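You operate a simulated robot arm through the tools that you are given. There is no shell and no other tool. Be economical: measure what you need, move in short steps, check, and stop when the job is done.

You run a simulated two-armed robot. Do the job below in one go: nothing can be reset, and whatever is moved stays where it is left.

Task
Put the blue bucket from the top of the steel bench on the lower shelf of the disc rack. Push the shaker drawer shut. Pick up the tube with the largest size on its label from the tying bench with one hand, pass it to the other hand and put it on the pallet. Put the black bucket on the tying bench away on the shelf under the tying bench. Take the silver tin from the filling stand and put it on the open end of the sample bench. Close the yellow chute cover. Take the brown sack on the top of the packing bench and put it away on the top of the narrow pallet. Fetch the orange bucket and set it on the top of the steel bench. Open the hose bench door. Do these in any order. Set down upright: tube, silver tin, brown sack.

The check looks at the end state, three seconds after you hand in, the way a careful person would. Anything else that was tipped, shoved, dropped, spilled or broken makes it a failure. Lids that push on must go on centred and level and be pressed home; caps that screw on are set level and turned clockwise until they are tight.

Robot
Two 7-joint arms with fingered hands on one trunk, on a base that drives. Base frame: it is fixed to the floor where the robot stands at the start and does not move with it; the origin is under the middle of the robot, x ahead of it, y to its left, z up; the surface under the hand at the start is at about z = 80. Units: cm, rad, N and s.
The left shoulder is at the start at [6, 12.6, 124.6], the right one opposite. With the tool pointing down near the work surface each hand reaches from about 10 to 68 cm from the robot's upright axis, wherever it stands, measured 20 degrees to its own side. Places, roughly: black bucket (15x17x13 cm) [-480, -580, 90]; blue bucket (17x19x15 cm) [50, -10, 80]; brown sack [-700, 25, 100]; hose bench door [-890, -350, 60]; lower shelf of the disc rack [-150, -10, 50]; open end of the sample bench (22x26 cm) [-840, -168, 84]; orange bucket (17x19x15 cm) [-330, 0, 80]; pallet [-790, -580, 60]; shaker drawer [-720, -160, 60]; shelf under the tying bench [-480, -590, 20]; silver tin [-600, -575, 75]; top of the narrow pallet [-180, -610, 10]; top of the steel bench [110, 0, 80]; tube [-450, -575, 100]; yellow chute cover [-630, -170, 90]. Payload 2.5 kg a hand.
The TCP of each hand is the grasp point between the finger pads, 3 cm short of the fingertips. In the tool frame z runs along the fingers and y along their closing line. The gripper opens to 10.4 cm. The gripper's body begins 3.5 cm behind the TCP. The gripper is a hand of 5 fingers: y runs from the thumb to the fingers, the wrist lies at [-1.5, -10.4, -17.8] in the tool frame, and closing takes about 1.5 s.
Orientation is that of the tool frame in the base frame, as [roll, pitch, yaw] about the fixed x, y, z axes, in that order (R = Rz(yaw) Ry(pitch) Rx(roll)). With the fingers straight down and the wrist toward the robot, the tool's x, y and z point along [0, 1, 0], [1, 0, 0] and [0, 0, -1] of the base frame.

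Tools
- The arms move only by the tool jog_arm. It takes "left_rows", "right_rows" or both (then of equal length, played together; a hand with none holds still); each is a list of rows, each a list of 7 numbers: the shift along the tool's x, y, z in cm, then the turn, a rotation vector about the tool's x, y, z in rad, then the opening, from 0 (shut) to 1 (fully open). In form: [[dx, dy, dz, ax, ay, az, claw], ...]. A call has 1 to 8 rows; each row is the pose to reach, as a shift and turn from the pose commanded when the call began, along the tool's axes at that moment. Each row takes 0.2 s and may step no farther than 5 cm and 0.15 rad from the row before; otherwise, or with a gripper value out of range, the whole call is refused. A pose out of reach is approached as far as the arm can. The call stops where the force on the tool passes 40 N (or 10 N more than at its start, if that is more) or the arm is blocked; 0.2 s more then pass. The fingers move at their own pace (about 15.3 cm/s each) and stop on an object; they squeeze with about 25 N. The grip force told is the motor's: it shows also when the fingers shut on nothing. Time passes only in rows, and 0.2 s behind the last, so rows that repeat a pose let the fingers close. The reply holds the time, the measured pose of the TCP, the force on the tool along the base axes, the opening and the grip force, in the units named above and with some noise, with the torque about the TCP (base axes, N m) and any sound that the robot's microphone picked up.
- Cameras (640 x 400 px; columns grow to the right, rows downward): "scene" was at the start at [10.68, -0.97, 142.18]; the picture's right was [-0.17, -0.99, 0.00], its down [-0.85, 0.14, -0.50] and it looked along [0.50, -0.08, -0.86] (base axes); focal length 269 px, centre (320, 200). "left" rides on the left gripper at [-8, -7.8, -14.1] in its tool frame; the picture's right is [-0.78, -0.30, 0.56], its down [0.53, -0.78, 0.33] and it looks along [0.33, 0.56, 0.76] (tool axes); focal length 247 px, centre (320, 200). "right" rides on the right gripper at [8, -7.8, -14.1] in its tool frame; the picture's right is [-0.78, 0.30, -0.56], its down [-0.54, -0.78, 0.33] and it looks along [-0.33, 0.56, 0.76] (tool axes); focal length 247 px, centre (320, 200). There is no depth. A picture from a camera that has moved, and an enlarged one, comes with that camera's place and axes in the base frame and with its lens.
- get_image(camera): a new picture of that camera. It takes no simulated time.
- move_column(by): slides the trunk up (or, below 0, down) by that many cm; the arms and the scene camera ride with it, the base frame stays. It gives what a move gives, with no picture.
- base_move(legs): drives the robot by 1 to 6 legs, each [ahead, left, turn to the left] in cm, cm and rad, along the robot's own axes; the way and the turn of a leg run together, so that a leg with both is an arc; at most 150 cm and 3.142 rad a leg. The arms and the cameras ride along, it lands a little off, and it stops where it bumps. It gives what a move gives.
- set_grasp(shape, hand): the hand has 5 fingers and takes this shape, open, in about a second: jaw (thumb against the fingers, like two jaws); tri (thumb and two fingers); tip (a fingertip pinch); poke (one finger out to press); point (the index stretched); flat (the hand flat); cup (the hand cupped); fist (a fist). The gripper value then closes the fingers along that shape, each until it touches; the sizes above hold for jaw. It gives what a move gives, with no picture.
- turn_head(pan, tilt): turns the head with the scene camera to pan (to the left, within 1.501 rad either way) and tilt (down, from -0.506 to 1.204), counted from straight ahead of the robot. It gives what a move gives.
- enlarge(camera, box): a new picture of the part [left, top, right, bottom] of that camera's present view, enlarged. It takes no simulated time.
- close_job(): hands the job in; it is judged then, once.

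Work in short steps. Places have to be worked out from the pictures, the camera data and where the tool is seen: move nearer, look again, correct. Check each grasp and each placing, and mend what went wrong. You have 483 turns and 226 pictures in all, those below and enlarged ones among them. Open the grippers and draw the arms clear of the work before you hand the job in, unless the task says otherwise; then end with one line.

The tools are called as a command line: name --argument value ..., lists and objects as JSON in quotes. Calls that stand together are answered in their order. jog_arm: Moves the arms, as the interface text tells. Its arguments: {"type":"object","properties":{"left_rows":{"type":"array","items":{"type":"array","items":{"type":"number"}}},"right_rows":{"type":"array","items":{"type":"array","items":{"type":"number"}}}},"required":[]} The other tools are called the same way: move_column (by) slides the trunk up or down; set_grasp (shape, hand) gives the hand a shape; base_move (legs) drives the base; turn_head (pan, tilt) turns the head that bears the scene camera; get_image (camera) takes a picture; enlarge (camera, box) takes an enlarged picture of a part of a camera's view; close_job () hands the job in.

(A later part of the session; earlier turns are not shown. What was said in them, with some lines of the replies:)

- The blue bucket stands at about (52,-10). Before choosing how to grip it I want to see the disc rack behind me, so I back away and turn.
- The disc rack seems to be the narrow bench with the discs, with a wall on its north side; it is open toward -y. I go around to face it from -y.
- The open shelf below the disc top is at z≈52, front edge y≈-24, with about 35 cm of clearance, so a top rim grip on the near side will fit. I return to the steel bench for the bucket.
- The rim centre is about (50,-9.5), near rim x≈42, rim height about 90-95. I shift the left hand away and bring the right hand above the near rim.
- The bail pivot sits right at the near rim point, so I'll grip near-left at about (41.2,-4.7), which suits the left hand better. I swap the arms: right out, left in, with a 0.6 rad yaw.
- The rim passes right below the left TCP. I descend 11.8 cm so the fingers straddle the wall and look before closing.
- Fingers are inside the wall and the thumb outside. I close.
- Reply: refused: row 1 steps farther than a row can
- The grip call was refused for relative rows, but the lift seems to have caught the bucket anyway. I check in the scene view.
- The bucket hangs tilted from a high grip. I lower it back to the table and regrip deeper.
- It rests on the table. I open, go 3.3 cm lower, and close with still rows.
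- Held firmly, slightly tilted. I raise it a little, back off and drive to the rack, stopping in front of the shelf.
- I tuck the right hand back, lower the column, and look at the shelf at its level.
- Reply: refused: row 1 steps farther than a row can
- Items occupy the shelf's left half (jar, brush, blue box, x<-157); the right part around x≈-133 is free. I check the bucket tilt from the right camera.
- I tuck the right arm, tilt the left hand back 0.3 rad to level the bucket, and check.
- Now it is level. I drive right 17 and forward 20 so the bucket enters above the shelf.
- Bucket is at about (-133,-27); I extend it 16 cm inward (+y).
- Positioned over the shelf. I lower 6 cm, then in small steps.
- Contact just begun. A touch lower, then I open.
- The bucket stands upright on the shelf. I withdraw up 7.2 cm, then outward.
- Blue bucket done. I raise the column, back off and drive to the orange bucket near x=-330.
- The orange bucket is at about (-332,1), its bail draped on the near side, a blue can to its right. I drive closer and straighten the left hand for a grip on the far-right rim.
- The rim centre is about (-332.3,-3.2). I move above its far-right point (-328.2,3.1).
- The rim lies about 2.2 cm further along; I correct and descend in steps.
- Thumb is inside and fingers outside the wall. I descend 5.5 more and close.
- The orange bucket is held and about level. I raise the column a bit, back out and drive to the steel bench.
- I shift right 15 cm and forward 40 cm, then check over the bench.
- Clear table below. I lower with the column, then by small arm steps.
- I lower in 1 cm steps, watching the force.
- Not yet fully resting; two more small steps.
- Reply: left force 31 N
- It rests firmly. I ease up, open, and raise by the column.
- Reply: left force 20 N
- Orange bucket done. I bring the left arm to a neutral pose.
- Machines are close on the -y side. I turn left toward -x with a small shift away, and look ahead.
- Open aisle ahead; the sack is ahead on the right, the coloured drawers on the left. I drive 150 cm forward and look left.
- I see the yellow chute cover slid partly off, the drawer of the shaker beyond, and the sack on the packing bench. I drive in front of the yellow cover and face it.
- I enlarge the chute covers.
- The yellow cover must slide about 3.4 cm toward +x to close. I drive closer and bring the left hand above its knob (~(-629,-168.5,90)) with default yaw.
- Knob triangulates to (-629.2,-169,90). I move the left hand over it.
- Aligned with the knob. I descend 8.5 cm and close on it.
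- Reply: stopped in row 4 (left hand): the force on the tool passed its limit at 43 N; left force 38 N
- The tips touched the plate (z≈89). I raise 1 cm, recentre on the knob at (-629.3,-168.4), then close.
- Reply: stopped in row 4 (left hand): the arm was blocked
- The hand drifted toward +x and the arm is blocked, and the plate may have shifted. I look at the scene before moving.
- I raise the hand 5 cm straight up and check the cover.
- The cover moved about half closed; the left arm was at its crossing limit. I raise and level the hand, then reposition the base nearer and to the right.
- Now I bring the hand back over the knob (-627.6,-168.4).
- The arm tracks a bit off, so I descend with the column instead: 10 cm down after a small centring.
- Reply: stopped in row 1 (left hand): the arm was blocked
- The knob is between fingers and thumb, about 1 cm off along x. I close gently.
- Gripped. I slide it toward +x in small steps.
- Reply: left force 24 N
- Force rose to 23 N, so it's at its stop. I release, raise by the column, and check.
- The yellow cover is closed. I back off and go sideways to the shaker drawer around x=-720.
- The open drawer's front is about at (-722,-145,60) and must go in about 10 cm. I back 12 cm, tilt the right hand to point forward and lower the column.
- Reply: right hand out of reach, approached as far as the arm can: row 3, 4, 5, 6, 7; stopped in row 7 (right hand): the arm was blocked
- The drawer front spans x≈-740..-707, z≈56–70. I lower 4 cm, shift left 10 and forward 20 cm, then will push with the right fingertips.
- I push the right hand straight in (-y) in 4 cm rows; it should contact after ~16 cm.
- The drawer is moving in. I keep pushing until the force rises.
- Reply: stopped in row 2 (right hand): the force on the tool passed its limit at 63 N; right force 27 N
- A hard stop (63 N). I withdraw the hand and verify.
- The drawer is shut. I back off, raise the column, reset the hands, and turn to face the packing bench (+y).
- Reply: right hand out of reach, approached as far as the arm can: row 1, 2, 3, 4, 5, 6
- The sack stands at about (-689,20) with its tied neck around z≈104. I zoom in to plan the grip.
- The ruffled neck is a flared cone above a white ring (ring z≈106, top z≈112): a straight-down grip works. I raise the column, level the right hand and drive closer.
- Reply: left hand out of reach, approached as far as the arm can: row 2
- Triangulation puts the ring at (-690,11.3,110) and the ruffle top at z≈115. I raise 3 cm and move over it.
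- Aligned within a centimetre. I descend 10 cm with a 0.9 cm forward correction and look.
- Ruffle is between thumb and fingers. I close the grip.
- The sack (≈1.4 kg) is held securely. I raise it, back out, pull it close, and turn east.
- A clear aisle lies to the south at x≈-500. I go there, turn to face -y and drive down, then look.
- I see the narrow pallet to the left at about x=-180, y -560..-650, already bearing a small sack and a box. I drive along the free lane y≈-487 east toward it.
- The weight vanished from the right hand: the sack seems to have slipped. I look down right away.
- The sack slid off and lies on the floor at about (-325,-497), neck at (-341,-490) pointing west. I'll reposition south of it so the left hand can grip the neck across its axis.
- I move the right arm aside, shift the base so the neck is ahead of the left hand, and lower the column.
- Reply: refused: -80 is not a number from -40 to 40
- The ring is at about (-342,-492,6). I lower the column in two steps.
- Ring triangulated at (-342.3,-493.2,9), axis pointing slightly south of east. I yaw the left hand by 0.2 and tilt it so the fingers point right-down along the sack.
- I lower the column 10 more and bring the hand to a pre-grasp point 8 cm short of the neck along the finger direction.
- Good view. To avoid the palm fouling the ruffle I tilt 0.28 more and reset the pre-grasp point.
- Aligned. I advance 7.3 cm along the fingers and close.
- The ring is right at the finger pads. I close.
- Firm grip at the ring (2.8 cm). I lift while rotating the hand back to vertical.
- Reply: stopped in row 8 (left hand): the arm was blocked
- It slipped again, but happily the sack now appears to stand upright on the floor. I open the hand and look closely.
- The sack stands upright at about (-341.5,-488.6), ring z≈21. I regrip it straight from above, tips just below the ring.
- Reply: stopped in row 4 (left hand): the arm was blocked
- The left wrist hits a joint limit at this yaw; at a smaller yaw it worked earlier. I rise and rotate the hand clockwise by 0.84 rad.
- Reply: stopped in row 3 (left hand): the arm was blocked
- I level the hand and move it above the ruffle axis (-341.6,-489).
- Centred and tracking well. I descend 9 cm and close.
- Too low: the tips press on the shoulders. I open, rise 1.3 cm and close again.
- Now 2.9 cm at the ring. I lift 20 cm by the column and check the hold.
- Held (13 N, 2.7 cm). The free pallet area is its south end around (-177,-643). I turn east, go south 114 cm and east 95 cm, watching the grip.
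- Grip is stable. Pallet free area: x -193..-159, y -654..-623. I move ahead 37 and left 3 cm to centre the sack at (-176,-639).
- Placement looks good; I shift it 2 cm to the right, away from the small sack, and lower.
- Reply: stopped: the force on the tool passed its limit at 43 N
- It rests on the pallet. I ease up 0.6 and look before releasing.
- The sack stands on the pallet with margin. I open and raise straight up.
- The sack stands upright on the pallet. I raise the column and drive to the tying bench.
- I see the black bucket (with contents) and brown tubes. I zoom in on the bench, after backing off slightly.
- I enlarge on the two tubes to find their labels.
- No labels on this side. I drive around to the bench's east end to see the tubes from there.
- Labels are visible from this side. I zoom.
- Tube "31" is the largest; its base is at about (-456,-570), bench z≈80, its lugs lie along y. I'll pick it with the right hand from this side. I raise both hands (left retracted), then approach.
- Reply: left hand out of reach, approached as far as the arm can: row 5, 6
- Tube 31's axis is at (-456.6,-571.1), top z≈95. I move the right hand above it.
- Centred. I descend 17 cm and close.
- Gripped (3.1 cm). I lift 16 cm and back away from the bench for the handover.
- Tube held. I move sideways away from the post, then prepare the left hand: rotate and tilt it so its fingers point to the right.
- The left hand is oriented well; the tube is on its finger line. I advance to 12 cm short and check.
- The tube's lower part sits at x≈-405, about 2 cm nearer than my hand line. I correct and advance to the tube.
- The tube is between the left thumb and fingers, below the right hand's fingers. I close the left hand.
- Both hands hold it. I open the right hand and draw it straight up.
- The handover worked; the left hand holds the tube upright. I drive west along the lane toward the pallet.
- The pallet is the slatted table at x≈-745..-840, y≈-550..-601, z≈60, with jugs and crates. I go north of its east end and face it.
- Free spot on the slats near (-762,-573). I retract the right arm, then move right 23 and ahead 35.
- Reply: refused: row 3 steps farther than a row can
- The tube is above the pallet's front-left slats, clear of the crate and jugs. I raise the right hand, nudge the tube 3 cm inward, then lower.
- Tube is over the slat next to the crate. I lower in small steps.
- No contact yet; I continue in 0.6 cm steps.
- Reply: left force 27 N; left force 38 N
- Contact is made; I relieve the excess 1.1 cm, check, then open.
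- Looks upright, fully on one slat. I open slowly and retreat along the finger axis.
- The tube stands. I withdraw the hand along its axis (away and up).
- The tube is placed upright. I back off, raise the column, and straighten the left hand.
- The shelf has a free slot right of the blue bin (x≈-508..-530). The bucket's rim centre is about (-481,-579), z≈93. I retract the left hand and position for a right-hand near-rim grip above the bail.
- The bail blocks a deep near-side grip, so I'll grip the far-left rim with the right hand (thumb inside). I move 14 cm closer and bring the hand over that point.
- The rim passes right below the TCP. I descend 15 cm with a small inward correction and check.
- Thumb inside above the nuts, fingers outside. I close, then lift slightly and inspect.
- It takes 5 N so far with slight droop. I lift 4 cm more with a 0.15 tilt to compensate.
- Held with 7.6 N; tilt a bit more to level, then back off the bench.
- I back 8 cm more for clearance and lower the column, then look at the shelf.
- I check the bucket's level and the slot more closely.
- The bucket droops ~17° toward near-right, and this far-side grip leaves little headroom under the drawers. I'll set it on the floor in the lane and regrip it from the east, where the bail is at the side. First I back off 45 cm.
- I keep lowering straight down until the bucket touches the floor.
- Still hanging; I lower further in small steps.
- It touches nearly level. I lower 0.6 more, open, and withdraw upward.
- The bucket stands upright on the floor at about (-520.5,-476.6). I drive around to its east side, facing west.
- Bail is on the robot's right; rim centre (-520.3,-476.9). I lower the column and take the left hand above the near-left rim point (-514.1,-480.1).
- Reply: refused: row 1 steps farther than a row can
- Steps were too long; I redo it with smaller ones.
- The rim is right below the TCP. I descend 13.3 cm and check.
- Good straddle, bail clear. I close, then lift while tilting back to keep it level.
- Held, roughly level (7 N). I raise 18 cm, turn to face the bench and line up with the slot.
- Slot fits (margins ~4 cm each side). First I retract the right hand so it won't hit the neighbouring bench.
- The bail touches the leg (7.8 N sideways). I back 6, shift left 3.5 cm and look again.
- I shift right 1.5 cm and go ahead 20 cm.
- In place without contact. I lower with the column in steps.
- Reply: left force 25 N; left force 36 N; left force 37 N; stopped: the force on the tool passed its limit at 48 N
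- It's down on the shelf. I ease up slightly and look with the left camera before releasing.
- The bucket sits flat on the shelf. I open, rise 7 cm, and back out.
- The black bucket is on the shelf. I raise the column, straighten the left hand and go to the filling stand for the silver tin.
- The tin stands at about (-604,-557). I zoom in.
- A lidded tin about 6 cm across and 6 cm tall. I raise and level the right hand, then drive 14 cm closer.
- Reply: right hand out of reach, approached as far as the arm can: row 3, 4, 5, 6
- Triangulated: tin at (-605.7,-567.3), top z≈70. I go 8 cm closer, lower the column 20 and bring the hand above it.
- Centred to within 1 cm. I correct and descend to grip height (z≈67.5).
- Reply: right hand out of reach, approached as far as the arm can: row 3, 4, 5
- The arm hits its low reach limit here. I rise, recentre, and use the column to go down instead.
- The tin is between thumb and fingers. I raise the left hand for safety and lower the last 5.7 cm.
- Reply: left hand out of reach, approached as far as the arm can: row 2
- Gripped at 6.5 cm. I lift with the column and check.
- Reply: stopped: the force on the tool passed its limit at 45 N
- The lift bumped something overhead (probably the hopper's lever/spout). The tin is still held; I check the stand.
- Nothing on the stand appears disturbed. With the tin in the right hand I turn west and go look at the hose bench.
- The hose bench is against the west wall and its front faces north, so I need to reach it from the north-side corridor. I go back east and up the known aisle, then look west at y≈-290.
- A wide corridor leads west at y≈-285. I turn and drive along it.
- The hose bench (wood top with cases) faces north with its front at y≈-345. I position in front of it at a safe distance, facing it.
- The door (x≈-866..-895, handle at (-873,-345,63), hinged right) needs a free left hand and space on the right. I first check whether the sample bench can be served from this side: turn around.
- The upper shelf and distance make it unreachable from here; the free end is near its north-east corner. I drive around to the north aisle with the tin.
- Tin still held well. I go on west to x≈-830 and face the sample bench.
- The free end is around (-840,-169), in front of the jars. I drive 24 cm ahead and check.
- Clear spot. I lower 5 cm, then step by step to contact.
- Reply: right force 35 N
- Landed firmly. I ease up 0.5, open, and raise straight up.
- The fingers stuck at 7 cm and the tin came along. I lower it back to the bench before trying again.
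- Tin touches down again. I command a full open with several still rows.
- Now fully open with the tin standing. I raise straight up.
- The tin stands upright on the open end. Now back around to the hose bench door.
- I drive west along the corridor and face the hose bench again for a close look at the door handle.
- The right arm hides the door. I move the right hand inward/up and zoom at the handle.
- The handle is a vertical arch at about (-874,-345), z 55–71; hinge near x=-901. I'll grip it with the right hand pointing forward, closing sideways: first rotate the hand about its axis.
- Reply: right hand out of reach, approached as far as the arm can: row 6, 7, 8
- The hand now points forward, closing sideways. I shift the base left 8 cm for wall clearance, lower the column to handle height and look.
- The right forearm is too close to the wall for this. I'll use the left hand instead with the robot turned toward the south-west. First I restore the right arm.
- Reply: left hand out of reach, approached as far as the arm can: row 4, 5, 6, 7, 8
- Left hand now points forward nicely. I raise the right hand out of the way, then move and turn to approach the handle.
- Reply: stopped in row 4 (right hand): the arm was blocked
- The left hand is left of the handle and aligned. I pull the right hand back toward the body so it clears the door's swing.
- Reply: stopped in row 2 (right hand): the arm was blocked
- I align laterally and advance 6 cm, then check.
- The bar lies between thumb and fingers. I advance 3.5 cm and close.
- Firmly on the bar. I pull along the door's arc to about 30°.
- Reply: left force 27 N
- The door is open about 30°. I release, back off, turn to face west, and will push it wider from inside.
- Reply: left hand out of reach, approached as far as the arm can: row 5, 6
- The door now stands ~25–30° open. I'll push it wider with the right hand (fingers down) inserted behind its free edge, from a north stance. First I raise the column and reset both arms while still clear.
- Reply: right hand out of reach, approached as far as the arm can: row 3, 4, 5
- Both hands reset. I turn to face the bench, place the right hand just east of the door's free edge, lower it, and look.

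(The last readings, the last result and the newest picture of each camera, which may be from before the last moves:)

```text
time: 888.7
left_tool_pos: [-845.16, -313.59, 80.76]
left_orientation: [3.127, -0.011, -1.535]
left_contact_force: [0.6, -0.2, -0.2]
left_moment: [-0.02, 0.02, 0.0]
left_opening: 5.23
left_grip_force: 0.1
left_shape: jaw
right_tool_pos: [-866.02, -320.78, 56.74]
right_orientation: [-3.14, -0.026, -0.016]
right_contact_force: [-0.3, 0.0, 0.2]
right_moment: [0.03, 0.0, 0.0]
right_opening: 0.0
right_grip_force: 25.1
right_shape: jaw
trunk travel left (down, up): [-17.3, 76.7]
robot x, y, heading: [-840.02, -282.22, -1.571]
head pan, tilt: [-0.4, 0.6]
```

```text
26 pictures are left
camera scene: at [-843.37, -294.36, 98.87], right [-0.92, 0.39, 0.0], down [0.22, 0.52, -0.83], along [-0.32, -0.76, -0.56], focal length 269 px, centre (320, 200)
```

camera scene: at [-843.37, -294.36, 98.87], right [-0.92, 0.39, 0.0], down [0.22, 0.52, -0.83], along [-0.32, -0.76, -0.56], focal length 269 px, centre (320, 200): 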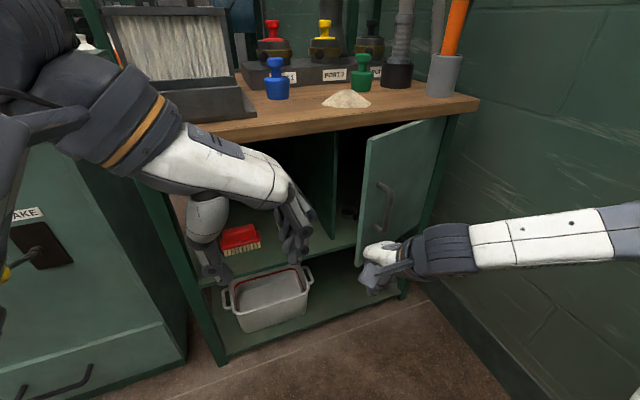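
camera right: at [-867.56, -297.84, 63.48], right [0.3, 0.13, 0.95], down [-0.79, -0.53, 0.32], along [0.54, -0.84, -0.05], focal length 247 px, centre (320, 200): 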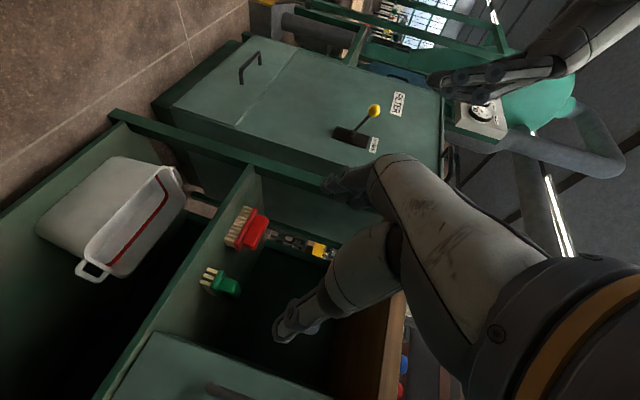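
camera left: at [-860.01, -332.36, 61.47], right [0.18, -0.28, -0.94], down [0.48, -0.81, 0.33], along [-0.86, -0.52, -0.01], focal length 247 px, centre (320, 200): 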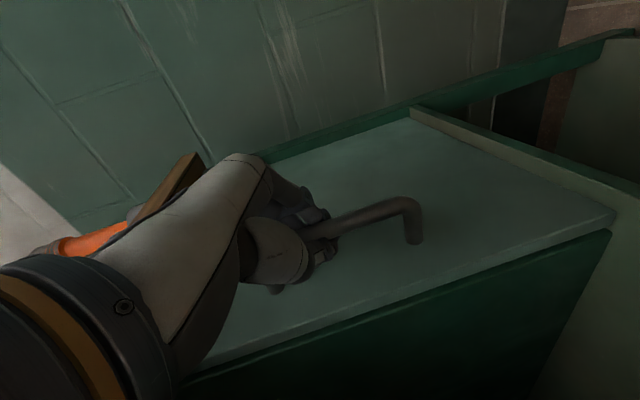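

The right hand is north of the free edge (≈(-868,-332)). I move it east, forward past the edge, then it will go behind the door.

jog_arm --right_rows '[[3, 0, 0, 0, 0, 0, 0], [6.5, 0, 0, 0, 0, 0, 0]]'

base_move --legs '[[10, 0, 0]]'

jog_arm --right_rows '[[0, 4, 0, 0, 0, 0, 0], [0, 8, 0, 0, 0, 0, 0], [0, 11.5, 0, 0, 0, 0, 0]]'

get_image --camera "scene"

```text
time: 889.3
left_tool_pos: [-845.21, -313.57, 80.74]
left_orientation: [3.125, -0.011, -1.534]
left_contact_force: [0.9, -0.1, 0.6]
left_moment: [0.0, 0.0, 0.03]
left_opening: 5.22
left_grip_force: 0.0
left_shape: jaw
right_tool_pos: [-859.43, -320.91, 56.85]
right_orientation: [-3.141, -0.023, -0.019]
right_contact_force: [-0.3, 0.6, 0.0]
right_moment: [0.02, 0.06, -0.01]
right_opening: 0.0
right_grip_force: 25.0
right_shape: jaw
trunk travel left (down, up): [-17.3, 76.7]
robot x, y, heading: [-839.92, -282.08, -1.569]
head pan, tilt: [-0.4, 0.6]
```

```text
time: 890.5
left_tool_pos: [-845.14, -323.57, 80.74]
left_orientation: [3.124, -0.011, -1.534]
left_contact_force: [-0.8, 0.1, 0.5]
left_moment: [-0.01, 0.02, -0.03]
left_opening: 5.23
left_grip_force: 0.1
left_shape: jaw
right_tool_pos: [-859.45, -331.09, 57.0]
right_orientation: [-3.141, -0.024, -0.017]
right_contact_force: [-0.7, 0.9, 0.2]
right_moment: [0.0, 0.04, 0.0]
right_opening: 0.0
right_grip_force: 24.9
right_shape: jaw
trunk travel left (down, up): [-17.3, 76.7]
robot x, y, heading: [-839.91, -291.93, -1.573]
head pan, tilt: [-0.4, 0.6]
```

```text
time: 891.3
left_tool_pos: [-845.1, -323.61, 80.77]
left_orientation: [3.128, -0.012, -1.534]
left_contact_force: [0.2, 0.1, -0.8]
left_moment: [0.0, 0.0, 0.01]
left_opening: 5.2
left_grip_force: 0.1
left_shape: jaw
right_tool_pos: [-859.8, -342.5, 56.92]
right_orientation: [-3.141, -0.024, -0.018]
right_contact_force: [1.5, 0.4, 0.1]
right_moment: [0.01, 0.02, -0.02]
right_opening: 0.0
right_grip_force: 25.3
right_shape: jaw
trunk travel left (down, up): [-17.3, 76.7]
robot x, y, heading: [-839.7, -292.11, -1.569]
head pan, tilt: [-0.4, 0.6]
```

```text
25 pictures are left
camera scene: at [-843.37, -304.31, 98.87], right [-0.92, 0.39, 0.0], down [0.22, 0.52, -0.83], along [-0.32, -0.76, -0.56], focal length 269 px, centre (320, 200)
```

scene: 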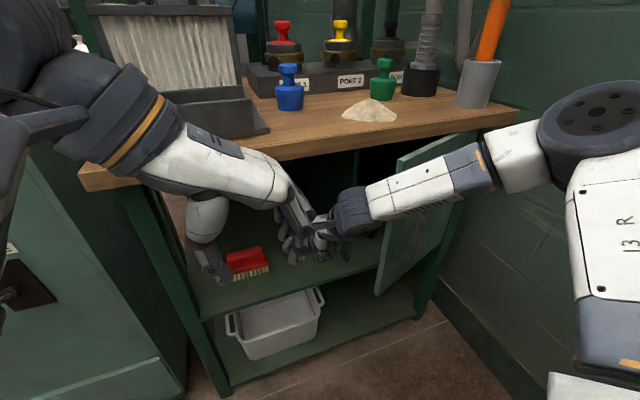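

The right forearm would cross the door's path, so this hand isn't suitable. I withdraw it and will instead face west and push with the left hand, whose forearm stays east of the door.

jog_arm --right_rows '[[0, -4, 0, 0, 0, 0, 0], [0, -8, 0, 0, 0, 0, 0], [0, -12, 0, 0, 0, 0, 0], [0, -16, 0, 0, 0, 0, 0]]'

base_move --legs '[[-20, 0, 0], [0, 16, 0], [0, 0, -1.57]]'

jog_arm --left_rows '[[3, 0, 0, 0, 0, -0.14, 0], [6, 0, 0, 0, 0, -0.28, 0], [9, 0, 0, 0, 0, -0.42, 0], [9, -2, 0, 0, 0, -0.56, 0], [9, -4, 0, 0, 0, -0.7, 0], [9, -6, 0, 0, 0, -0.84, 0], [9, -8, 0, 0, 0, -0.98, 0], [9, -10, 0, 0, 0, -1.0, 0]]'

turn_head --pan 0.4 --tilt 0.5

get_image --camera "scene"

```text
time: 892.3
left_tool_pos: [-845.09, -323.54, 80.79]
left_orientation: [3.126, -0.01, -1.533]
left_contact_force: [0.8, 0.6, 0.4]
left_moment: [-0.01, 0.01, 0.02]
left_opening: 5.19
left_grip_force: 0.1
left_shape: jaw
right_tool_pos: [-859.62, -328.6, 57.09]
right_orientation: [-3.141, -0.024, -0.017]
right_contact_force: [-0.3, 0.6, 0.2]
right_moment: [0.03, 0.01, -0.02]
right_opening: 0.0
right_grip_force: 25.5
right_shape: jaw
right hand out of reach, approached as far as the arm can: row 4
trunk travel left (down, up): [-17.3, 76.7]
robot x, y, heading: [-839.93, -292.47, -1.575]
head pan, tilt: [-0.4, 0.6]
```

```text
time: 898.7
left_tool_pos: [-855.4, -267.46, 80.94]
left_orientation: [3.125, -0.01, -3.1]
left_contact_force: [0.0, 0.2, 0.2]
left_moment: [0.0, 0.01, -0.02]
left_opening: 5.23
left_grip_force: 0.1
left_shape: jaw
right_tool_pos: [-860.43, -253.13, 57.06]
right_orientation: [-3.139, -0.025, -1.583]
right_contact_force: [-0.7, -0.2, -0.3]
right_moment: [-0.04, -0.01, 0.01]
right_opening: 0.0
right_grip_force: 25.0
right_shape: jaw
trunk travel left (down, up): [-17.3, 76.7]
robot x, y, heading: [-823.79, -272.52, -3.135]
head pan, tilt: [-0.4, 0.6]
```

```text
time: 900.5
left_tool_pos: [-863.99, -277.82, 80.69]
left_orientation: [3.124, 0.007, -2.097]
left_contact_force: [0.2, -0.1, -0.3]
left_moment: [-0.03, 0.03, 0.01]
left_opening: 0.02
left_grip_force: 24.8
left_shape: jaw
right_tool_pos: [-860.47, -253.12, 56.97]
right_orientation: [-3.14, -0.024, -1.583]
right_contact_force: [-0.1, -1.0, 0.2]
right_moment: [0.0, 0.01, -0.04]
right_opening: 0.03
right_grip_force: 24.8
right_shape: jaw
trunk travel left (down, up): [-17.3, 76.7]
robot x, y, heading: [-824.3, -272.08, -3.139]
head pan, tilt: [-0.4, 0.6]
```

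```text
time: 901.6
left_tool_pos: [-863.93, -277.85, 80.63]
left_orientation: [3.125, 0.008, -2.1]
left_contact_force: [0.3, -0.2, -0.3]
left_moment: [0.0, 0.05, 0.02]
left_opening: 0.0
left_grip_force: 25.3
left_shape: jaw
right_tool_pos: [-860.57, -253.11, 56.9]
right_orientation: [-3.139, -0.024, -1.583]
right_contact_force: [-0.2, 0.3, -0.2]
right_moment: [-0.03, 0.02, 0.03]
right_opening: 0.01
right_grip_force: 24.9
right_shape: jaw
trunk travel left (down, up): [-17.3, 76.7]
robot x, y, heading: [-824.13, -272.16, -3.133]
head pan, tilt: [0.4, 0.499]
```

```text
24 pictures are left
camera scene: at [-836.4, -275.89, 99.78], right [-0.39, 0.92, 0.0], down [0.44, 0.19, -0.88], along [-0.81, -0.35, -0.48], focal length 269 px, centre (320, 200)
```

scene: 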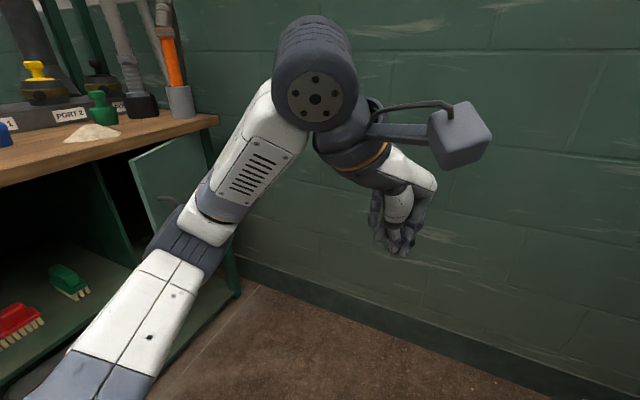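

I'll use the left hand from the earlier south-west stance, with the right hand raised above the door's top. First I adjust heights here in free space.

move_column --by 28

jog_arm --left_rows '[[0, 0, 4.9, 0, 0, 0, 0], [0, 0, 9.8, 0, 0, 0, 0], [0, 0, 14.7, 0, 0, 0, 0], [0, 0, 19.6, 0, 0, 0, 0], [0, 0, 24.5, 0, 0, 0, 0], [0, 0, 29.4, 0, 0, 0, 0], [0, 0, 34.3, 0, 0, 0, 0], [0, 0, 39, 0, 0, 0, 0]]' --right_rows '[[0, 0, -1, 0, 0, 0, 0], [0, 0, -2, 0, 0, 0, 0], [0, 0, -3, 0, 0, 0, 0], [0, 0, -4, 0, 0, 0, 0], [0, 0, -5, 0, 0, 0, 0], [0, 0, -6, 0, 0, 0, 0], [0, 0, -7, 0, 0, 0, 0], [0, 0, -8, 0, 0, 0, 0]]'

base_move --legs '[[0, 0, 1.09], [0, -4, 0], [26, 0, 0]]'

turn_head --pan 0 --tilt 0.8

get_image --camera "scene"

```text
time: 904.5
left_tool_pos: [-864.05, -277.81, 108.7]
left_orientation: [3.125, 0.006, -2.099]
left_contact_force: [0.3, -0.1, 0.1]
left_moment: [-0.01, 0.05, -0.02]
left_opening: 0.0
left_grip_force: 24.6
left_shape: jaw
right_tool_pos: [-860.51, -253.11, 84.98]
right_orientation: [-3.14, -0.024, -1.584]
right_contact_force: [0.0, 0.5, -1.0]
right_moment: [-0.02, 0.0, 0.02]
right_opening: 0.0
right_grip_force: 24.9
right_shape: jaw
trunk travel left (down, up): [-45.3, 48.7]
robot x, y, heading: [-824.22, -272.62, -3.136]
head pan, tilt: [0.4, 0.499]
```

```text
time: 906.3
left_tool_pos: [-864.44, -277.24, 69.7]
left_orientation: [3.123, 0.006, -2.1]
left_contact_force: [0.1, -1.0, -0.5]
left_moment: [0.04, -0.01, -0.03]
left_opening: 0.0
left_grip_force: 25.4
left_shape: jaw
right_tool_pos: [-860.43, -252.88, 93.13]
right_orientation: [-3.139, -0.023, -1.583]
right_contact_force: [0.9, 0.6, -0.8]
right_moment: [0.0, -0.01, -0.03]
right_opening: 0.0
right_grip_force: 24.8
right_shape: jaw
trunk travel left (down, up): [-45.3, 48.7]
robot x, y, heading: [-823.95, -272.09, -3.133]
head pan, tilt: [0.4, 0.499]
```

```text
time: 911.3
left_tool_pos: [-854.25, -331.23, 69.8]
left_orientation: [3.123, 0.005, -1.018]
left_contact_force: [0.1, 0.3, -0.6]
left_moment: [-0.01, -0.01, 0.02]
left_opening: 0.01
left_grip_force: 25.0
left_shape: jaw
right_tool_pos: [-874.0, -316.43, 92.96]
right_orientation: [-3.14, -0.024, -0.502]
right_contact_force: [0.5, -0.3, 0.6]
right_moment: [-0.02, -0.03, -0.01]
right_opening: 0.01
right_grip_force: 25.1
right_shape: jaw
trunk travel left (down, up): [-45.3, 48.7]
robot x, y, heading: [-839.61, -293.35, -2.056]
head pan, tilt: [0.4, 0.499]
```

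```text
time: 912.2
left_tool_pos: [-854.24, -331.4, 69.74]
left_orientation: [3.124, 0.007, -1.018]
left_contact_force: [-0.7, 0.0, -1.1]
left_moment: [-0.02, -0.01, 0.02]
left_opening: 0.02
left_grip_force: 24.8
left_shape: jaw
right_tool_pos: [-874.03, -316.5, 92.99]
right_orientation: [-3.141, -0.025, -0.501]
right_contact_force: [1.0, 0.5, 0.1]
right_moment: [0.0, 0.03, -0.01]
right_opening: 0.0
right_grip_force: 25.1
right_shape: jaw
trunk travel left (down, up): [-45.3, 48.7]
robot x, y, heading: [-839.3, -293.29, -2.054]
head pan, tilt: [0.0, 0.799]
```

```text
23 pictures are left
camera scene: at [-845.15, -304.04, 125.19], right [-0.89, 0.46, 0.0], down [0.33, 0.63, -0.7], along [-0.32, -0.62, -0.72], focal length 269 px, centre (320, 200)
```

scene: 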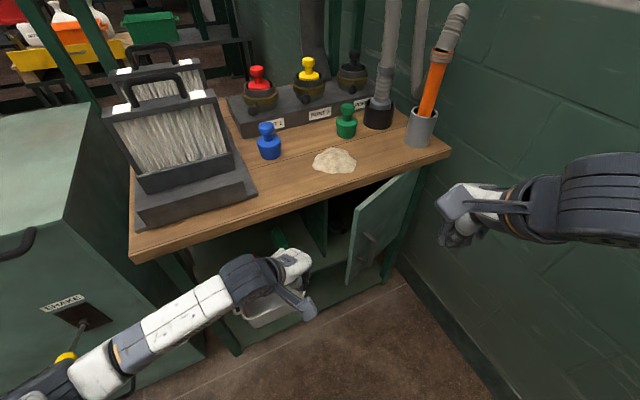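

Good overview: the free end is at about (-868,-331), hinge about (-895,-342). I lower the left hand to z≈56 so it fits under the bench top, keeping the right hand above the door.

jog_arm --right_rows '[[0, 0, -3, 0, 0, 0, 0], [0, 0, -6, 0, 0, 0, 0], [0, 0, -9, 0, 0, 0, 0]]' --left_rows '[[0, 0, 1.5, 0, 0, 0, 0], [0, 0, 3, 0, 0, 0, 0], [0, 0, 4, 0, 0, 0, 0]]'

move_column --by -10

jog_arm --left_rows '[[1.6, 3, 0, 0, 0, 0, 0], [-0.2, 6.5, 0, 0, 0, 0, 0], [-2.2, 10.5, 0, 0, 0, 0, 0], [-4.2, 14.5, 0, 0, 0, 0, 0]]'

get_image --camera "scene"

```text
time: 913.1
left_tool_pos: [-854.24, -331.35, 65.78]
left_orientation: [3.123, 0.007, -1.019]
left_contact_force: [0.7, -0.4, 1.1]
left_moment: [0.04, -0.03, 0.0]
left_opening: 0.01
left_grip_force: 25.4
left_shape: jaw
right_tool_pos: [-873.49, -315.47, 97.4]
right_orientation: [-2.989, -0.067, -0.508]
right_contact_force: [0.0, 0.5, -0.2]
right_moment: [-0.02, -0.04, 0.04]
right_opening: 0.01
right_grip_force: 25.1
right_shape: jaw
trunk travel left (down, up): [-45.3, 48.7]
robot x, y, heading: [-839.61, -293.6, -2.053]
head pan, tilt: [0.0, 0.799]
stopped in row 3 (right hand): the arm was blocked; the commanded pose is now the measured one
```

```text
time: 914.5
left_tool_pos: [-854.22, -331.3, 55.75]
left_orientation: [3.125, 0.007, -1.018]
left_contact_force: [-0.3, 0.4, -1.1]
left_moment: [0.01, 0.0, -0.03]
left_opening: 0.01
left_grip_force: 24.9
left_shape: jaw
right_tool_pos: [-873.57, -315.51, 87.36]
right_orientation: [-2.99, -0.067, -0.509]
right_contact_force: [-0.1, -1.0, 0.1]
right_moment: [-0.05, -0.02, 0.0]
right_opening: 0.0
right_grip_force: 25.1
right_shape: jaw
trunk travel left (down, up): [-35.3, 58.7]
robot x, y, heading: [-839.34, -293.33, -2.053]
head pan, tilt: [0.0, 0.799]
```

```text
time: 915.5
left_tool_pos: [-868.82, -335.44, 56.04]
left_orientation: [3.123, 0.007, -1.017]
left_contact_force: [0.8, 1.0, -0.1]
left_moment: [0.01, 0.01, 0.01]
left_opening: 0.0
left_grip_force: 24.6
left_shape: jaw
right_tool_pos: [-873.68, -315.56, 87.47]
right_orientation: [-2.989, -0.067, -0.51]
right_contact_force: [-0.4, -0.1, -0.3]
right_moment: [0.01, -0.03, 0.02]
right_opening: 0.02
right_grip_force: 24.8
right_shape: jaw
trunk travel left (down, up): [-35.3, 58.7]
robot x, y, heading: [-839.41, -293.34, -2.055]
head pan, tilt: [0.0, 0.799]
```

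```text
22 pictures are left
camera scene: at [-845.16, -304.03, 115.18], right [-0.89, 0.46, 0.0], down [0.33, 0.63, -0.7], along [-0.32, -0.62, -0.72], focal length 269 px, centre (320, 200)
```

scene: 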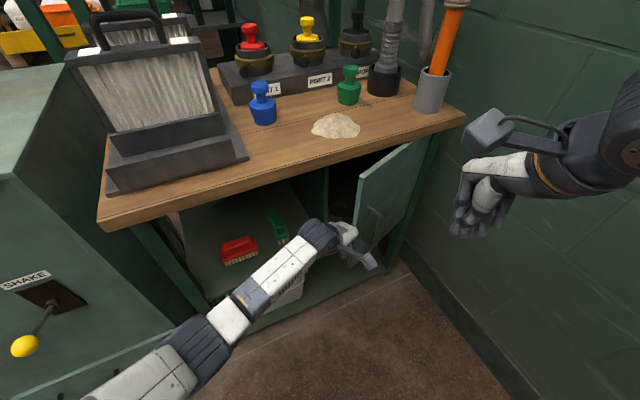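

The left fingers are just behind the free end, camera stalk clear. I push the door along its arc to about 50°.

jog_arm --left_rows '[[-4, -1.1, 0, 0, 0, 0, 0], [-7.7, -1.4, 0, 0, 0, 0, 0], [-11.2, -1.2, 0, 0, 0, 0, 0], [-14.7, -0.5, 0, 0, 0, 0, 0]]'

get_image --camera "scene"

```text
time: 916.6
left_tool_pos: [-869.96, -329.45, 52.18]
left_orientation: [-3.109, -0.125, -0.948]
left_contact_force: [0.1, -0.3, 0.0]
left_moment: [-0.02, -0.04, 0.02]
left_opening: 0.01
left_grip_force: 25.2
left_shape: jaw
right_tool_pos: [-873.49, -315.46, 87.29]
right_orientation: [-2.984, -0.067, -0.509]
right_contact_force: [0.1, -0.5, 0.0]
right_moment: [-0.01, -0.02, -0.05]
right_opening: 0.01
right_grip_force: 25.4
right_shape: jaw
trunk travel left (down, up): [-35.3, 58.7]
robot x, y, heading: [-839.58, -294.12, -2.059]
head pan, tilt: [0.0, 0.799]
stopped in row 4 (left hand): the arm was blocked; the commanded pose is now the measured one
```

```text
21 pictures are left
camera scene: at [-845.15, -304.05, 115.18], right [-0.89, 0.46, 0.0], down [0.33, 0.64, -0.7], along [-0.32, -0.62, -0.72], focal length 269 px, centre (320, 200)
```

scene: 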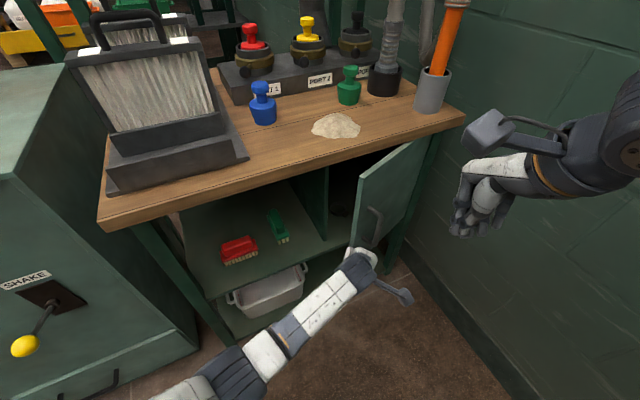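

The left arm reached its limit; the base should do the pushing. I bring the hand back to a comfortable pose just behind the edge.

jog_arm --left_rows '[[1.8, -2.4, -2, 0, -0.04, 0.02, 0], [3.5, -4.5, -4, -0.01, -0.08, 0.04, 0], [7, -3.4, -4, -0.02, -0.125, 0.07, 0], [10.8, -2.1, -4, -0.03, -0.125, 0.07, 0]]'

get_image --camera "scene"

```text
time: 917.6
left_tool_pos: [-862.79, -336.29, 57.6]
left_orientation: [-3.138, 0.006, -1.021]
left_contact_force: [-0.3, 0.3, -0.4]
left_moment: [0.02, -0.02, -0.03]
left_opening: 0.0
left_grip_force: 25.6
left_shape: jaw
right_tool_pos: [-873.55, -315.61, 87.38]
right_orientation: [-2.986, -0.068, -0.509]
right_contact_force: [0.4, 0.1, -0.9]
right_moment: [-0.01, -0.02, -0.03]
right_opening: 0.01
right_grip_force: 25.7
right_shape: jaw
trunk travel left (down, up): [-35.3, 58.7]
robot x, y, heading: [-839.53, -293.39, -2.048]
head pan, tilt: [0.0, 0.799]
```

```text
20 pictures are left
camera scene: at [-845.15, -304.04, 115.18], right [-0.89, 0.46, 0.0], down [0.33, 0.64, -0.7], along [-0.32, -0.62, -0.72], focal length 269 px, centre (320, 200)
```

scene: 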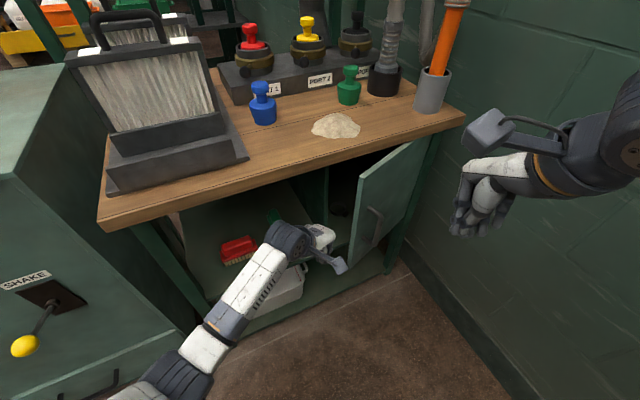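

Door gap seen; I insert the fingers behind the edge and then use a base move (back-right) to swing the door open.

jog_arm --left_rows '[[0.2, 3.9, 0, 0, 0, 0, 0], [-2.9, 7.5, 0, 0, 0, 0, 0], [-2.9, 8.6, 0, 0, 0, 0, 0]]'

base_move --legs '[[-5, -8, 0]]'

get_image --camera "scene"

```text
time: 918.4
left_tool_pos: [-871.46, -338.28, 57.5]
left_orientation: [-3.135, 0.004, -1.019]
left_contact_force: [-0.2, -0.2, -0.6]
left_moment: [-0.01, -0.01, 0.0]
left_opening: 0.03
left_grip_force: 24.8
left_shape: jaw
right_tool_pos: [-873.58, -315.55, 87.44]
right_orientation: [-2.99, -0.067, -0.51]
right_contact_force: [0.0, -0.1, 0.8]
right_moment: [0.02, -0.01, 0.0]
right_opening: 0.0
right_grip_force: 24.9
right_shape: jaw
trunk travel left (down, up): [-35.3, 58.7]
robot x, y, heading: [-840.19, -293.25, -2.051]
head pan, tilt: [0.0, 0.799]
```

```text
time: 919.5
left_tool_pos: [-876.18, -330.23, 57.42]
left_orientation: [-3.132, 0.008, -1.021]
left_contact_force: [0.2, 0.3, 0.0]
left_moment: [0.0, -0.02, 0.0]
left_opening: 0.01
left_grip_force: 25.2
left_shape: jaw
right_tool_pos: [-878.19, -307.43, 87.46]
right_orientation: [-2.988, -0.067, -0.51]
right_contact_force: [0.1, -0.1, -0.4]
right_moment: [-0.01, 0.0, 0.01]
right_opening: 0.0
right_grip_force: 24.9
right_shape: jaw
trunk travel left (down, up): [-35.3, 58.7]
robot x, y, heading: [-844.01, -285.55, -2.052]
head pan, tilt: [0.0, 0.799]
```

```text
19 pictures are left
camera scene: at [-849.84, -296.02, 115.18], right [-0.89, 0.46, 0.0], down [0.33, 0.63, -0.7], along [-0.32, -0.62, -0.72], focal length 269 px, centre (320, 200)
```

scene: 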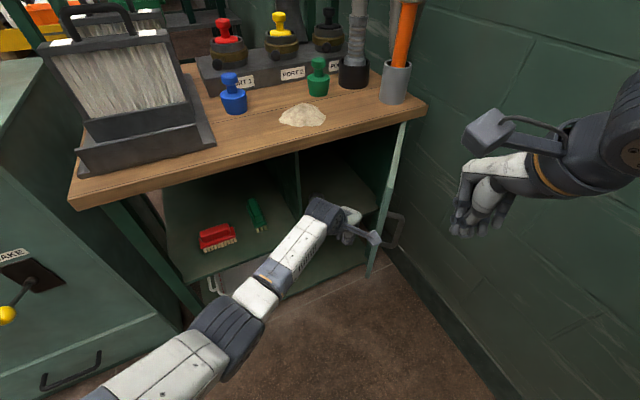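

The door swings well (~45–50°). I continue with another base leg.

base_move --legs '[[-4, -9, 0]]'

base_move --legs '[[0, -7, 0]]'

get_image --camera "scene"

```text
time: 920.7
left_tool_pos: [-882.23, -322.54, 57.46]
left_orientation: [-3.134, 0.007, -1.021]
left_contact_force: [0.2, -0.9, -0.2]
left_moment: [0.02, -0.01, -0.01]
left_opening: 0.0
left_grip_force: 24.9
left_shape: jaw
right_tool_pos: [-884.36, -299.84, 87.38]
right_orientation: [-2.989, -0.068, -0.511]
right_contact_force: [0.1, -0.6, 0.4]
right_moment: [-0.01, -0.01, 0.03]
right_opening: 0.0
right_grip_force: 24.6
right_shape: jaw
trunk travel left (down, up): [-35.3, 58.7]
robot x, y, heading: [-850.49, -278.08, -2.057]
head pan, tilt: [0.0, 0.799]
```

```text
time: 921.7
left_tool_pos: [-888.29, -319.38, 57.41]
left_orientation: [-3.134, 0.006, -1.022]
left_contact_force: [0.1, -0.8, -0.9]
left_moment: [-0.02, 0.03, -0.01]
left_opening: 0.0
left_grip_force: 25.1
left_shape: jaw
right_tool_pos: [-890.54, -296.62, 87.4]
right_orientation: [-2.988, -0.068, -0.512]
right_contact_force: [-0.8, -0.5, 0.0]
right_moment: [0.03, 0.01, 0.01]
right_opening: 0.0
right_grip_force: 25.6
right_shape: jaw
trunk travel left (down, up): [-35.3, 58.7]
robot x, y, heading: [-856.79, -274.23, -2.053]
head pan, tilt: [0.0, 0.799]
```

```text
18 pictures are left
camera scene: at [-862.05, -285.1, 115.18], right [-0.89, 0.47, 0.0], down [0.33, 0.63, -0.7], along [-0.32, -0.62, -0.72], focal length 269 px, centre (320, 200)
```

scene: 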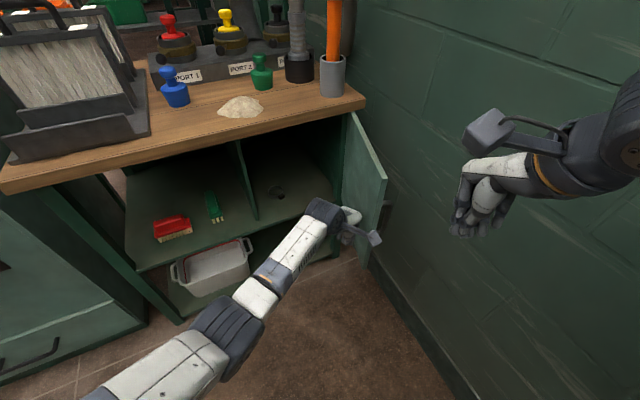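

The door is about 75° open. One last small nudge, then I withdraw the hand eastward.

base_move --legs '[[1, -4, 0]]'

base_move --legs '[[0, 14, 0], [-20, 0, 0]]'

get_image --camera "scene"

```text
time: 922.6
left_tool_pos: [-892.42, -318.26, 57.53]
left_orientation: [-3.134, 0.007, -1.02]
left_contact_force: [0.2, 0.6, 0.3]
left_moment: [0.0, 0.0, -0.01]
left_opening: 0.02
left_grip_force: 24.9
left_shape: jaw
right_tool_pos: [-894.31, -295.58, 87.44]
right_orientation: [-2.986, -0.069, -0.511]
right_contact_force: [0.4, -0.7, 0.1]
right_moment: [0.01, 0.0, 0.02]
right_opening: 0.0
right_grip_force: 25.4
right_shape: jaw
trunk travel left (down, up): [-35.3, 58.7]
robot x, y, heading: [-860.55, -273.42, -2.054]
head pan, tilt: [0.0, 0.799]
```

```text
time: 925.1
left_tool_pos: [-870.72, -307.33, 57.48]
left_orientation: [-3.134, 0.007, -1.019]
left_contact_force: [-0.6, 0.0, -0.3]
left_moment: [0.06, -0.01, 0.02]
left_opening: 0.0
left_grip_force: 24.8
left_shape: jaw
right_tool_pos: [-872.73, -284.65, 87.45]
right_orientation: [-2.987, -0.069, -0.509]
right_contact_force: [-0.2, -0.5, 0.3]
right_moment: [-0.01, -0.02, 0.0]
right_opening: 0.02
right_grip_force: 24.8
right_shape: jaw
trunk travel left (down, up): [-35.3, 58.7]
robot x, y, heading: [-838.87, -262.5, -2.053]
head pan, tilt: [0.0, 0.799]
```

```text
17 pictures are left
camera scene: at [-844.4, -273.09, 115.19], right [-0.89, 0.46, 0.0], down [0.33, 0.64, -0.7], along [-0.32, -0.62, -0.72], focal length 269 px, centre (320, 200)
```

scene: 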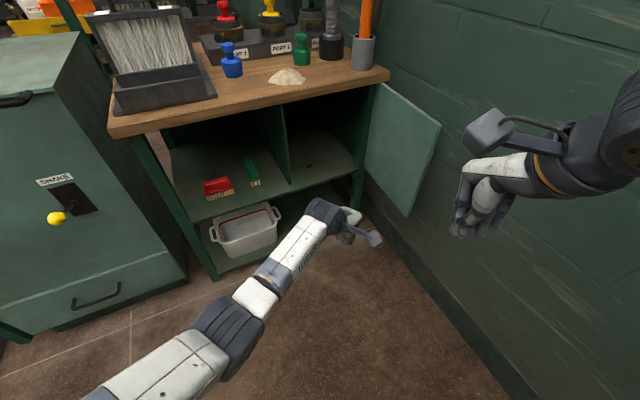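

The hose bench door stands wide open. All tasks are done; I open both grippers, back clear of the bench, and hand in.

jog_arm --left_rows '[[0, 0, -3, 0, 0, 0, 1], [0, 0, -6, 0, 0, 0, 1], [0, 0, -9, 0, 0, 0, 1], [0, 0, -9, 0, 0, 0, 1]]'

jog_arm --right_rows '[[0, 0, 0, 0, 0, 0, 1], [0, 0, 0, 0, 0, 0, 1], [0, 0, 0, 0, 0, 0, 1], [0, 0, 0, 0, 0, 0, 1]]'

base_move --legs '[[-15, 0, 0]]'

get_image --camera "scene"

```text
time: 926.1
left_tool_pos: [-870.72, -307.46, 66.41]
left_orientation: [-3.133, 0.006, -1.019]
left_contact_force: [-0.6, -0.6, 0.2]
left_moment: [-0.02, 0.0, 0.0]
left_opening: 10.4
left_grip_force: 0.0
left_shape: jaw
right_tool_pos: [-872.8, -284.7, 87.39]
right_orientation: [-2.987, -0.067, -0.511]
right_contact_force: [-1.2, -0.8, 0.1]
right_moment: [0.02, 0.01, -0.01]
right_opening: 0.0
right_grip_force: 24.6
right_shape: jaw
trunk travel left (down, up): [-35.3, 58.7]
robot x, y, heading: [-838.86, -262.45, -2.053]
head pan, tilt: [0.0, 0.799]
```

```text
time: 927.1
left_tool_pos: [-870.76, -307.53, 66.51]
left_orientation: [-3.135, 0.007, -1.019]
left_contact_force: [-1.0, 0.2, -1.0]
left_moment: [0.0, 0.0, 0.02]
left_opening: 10.33
left_grip_force: 0.1
left_shape: jaw
right_tool_pos: [-872.78, -284.7, 87.38]
right_orientation: [-2.987, -0.068, -0.509]
right_contact_force: [-0.3, -0.2, -0.9]
right_moment: [0.01, 0.0, -0.01]
right_opening: 10.37
right_grip_force: 0.1
right_shape: jaw
trunk travel left (down, up): [-35.3, 58.7]
robot x, y, heading: [-838.7, -262.57, -2.053]
head pan, tilt: [0.0, 0.799]
```

```text
time: 928.5
left_tool_pos: [-863.84, -294.23, 66.54]
left_orientation: [-3.134, 0.006, -1.018]
left_contact_force: [-0.2, -0.5, 0.3]
left_moment: [0.0, 0.03, -0.02]
left_opening: 10.36
left_grip_force: 0.0
left_shape: jaw
right_tool_pos: [-865.77, -271.34, 87.3]
right_orientation: [-2.988, -0.067, -0.508]
right_contact_force: [0.0, -0.6, 0.1]
right_moment: [0.02, -0.06, 0.01]
right_opening: 10.38
right_grip_force: 0.0
right_shape: jaw
trunk travel left (down, up): [-35.3, 58.7]
robot x, y, heading: [-831.85, -249.54, -2.055]
head pan, tilt: [0.0, 0.799]
```

```text
16 pictures are left
camera scene: at [-837.44, -259.8, 115.19], right [-0.89, 0.46, 0.0], down [0.33, 0.64, -0.7], along [-0.32, -0.62, -0.72], focal length 269 px, centre (320, 200)
```

scene: 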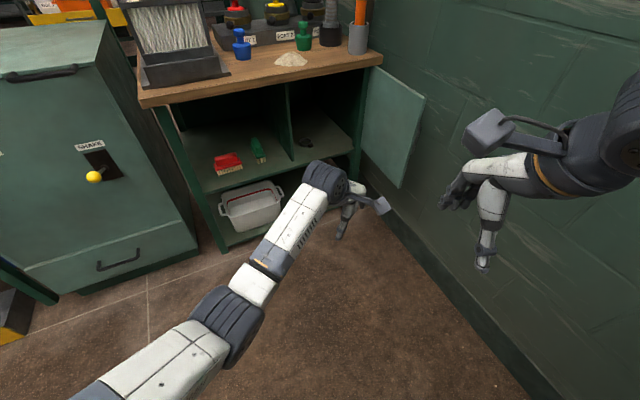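

The door stays open, both hands are open and clear. I hand the job in.

close_job

```text
The job is handed in.
```

I did all nine tasks and handed the job in; no result has come back. The brown sack slipped onto the floor twice on the way but now stands upright on the narrow pallet, and my hand bumped something above the filling stand with no damage visible afterwards.
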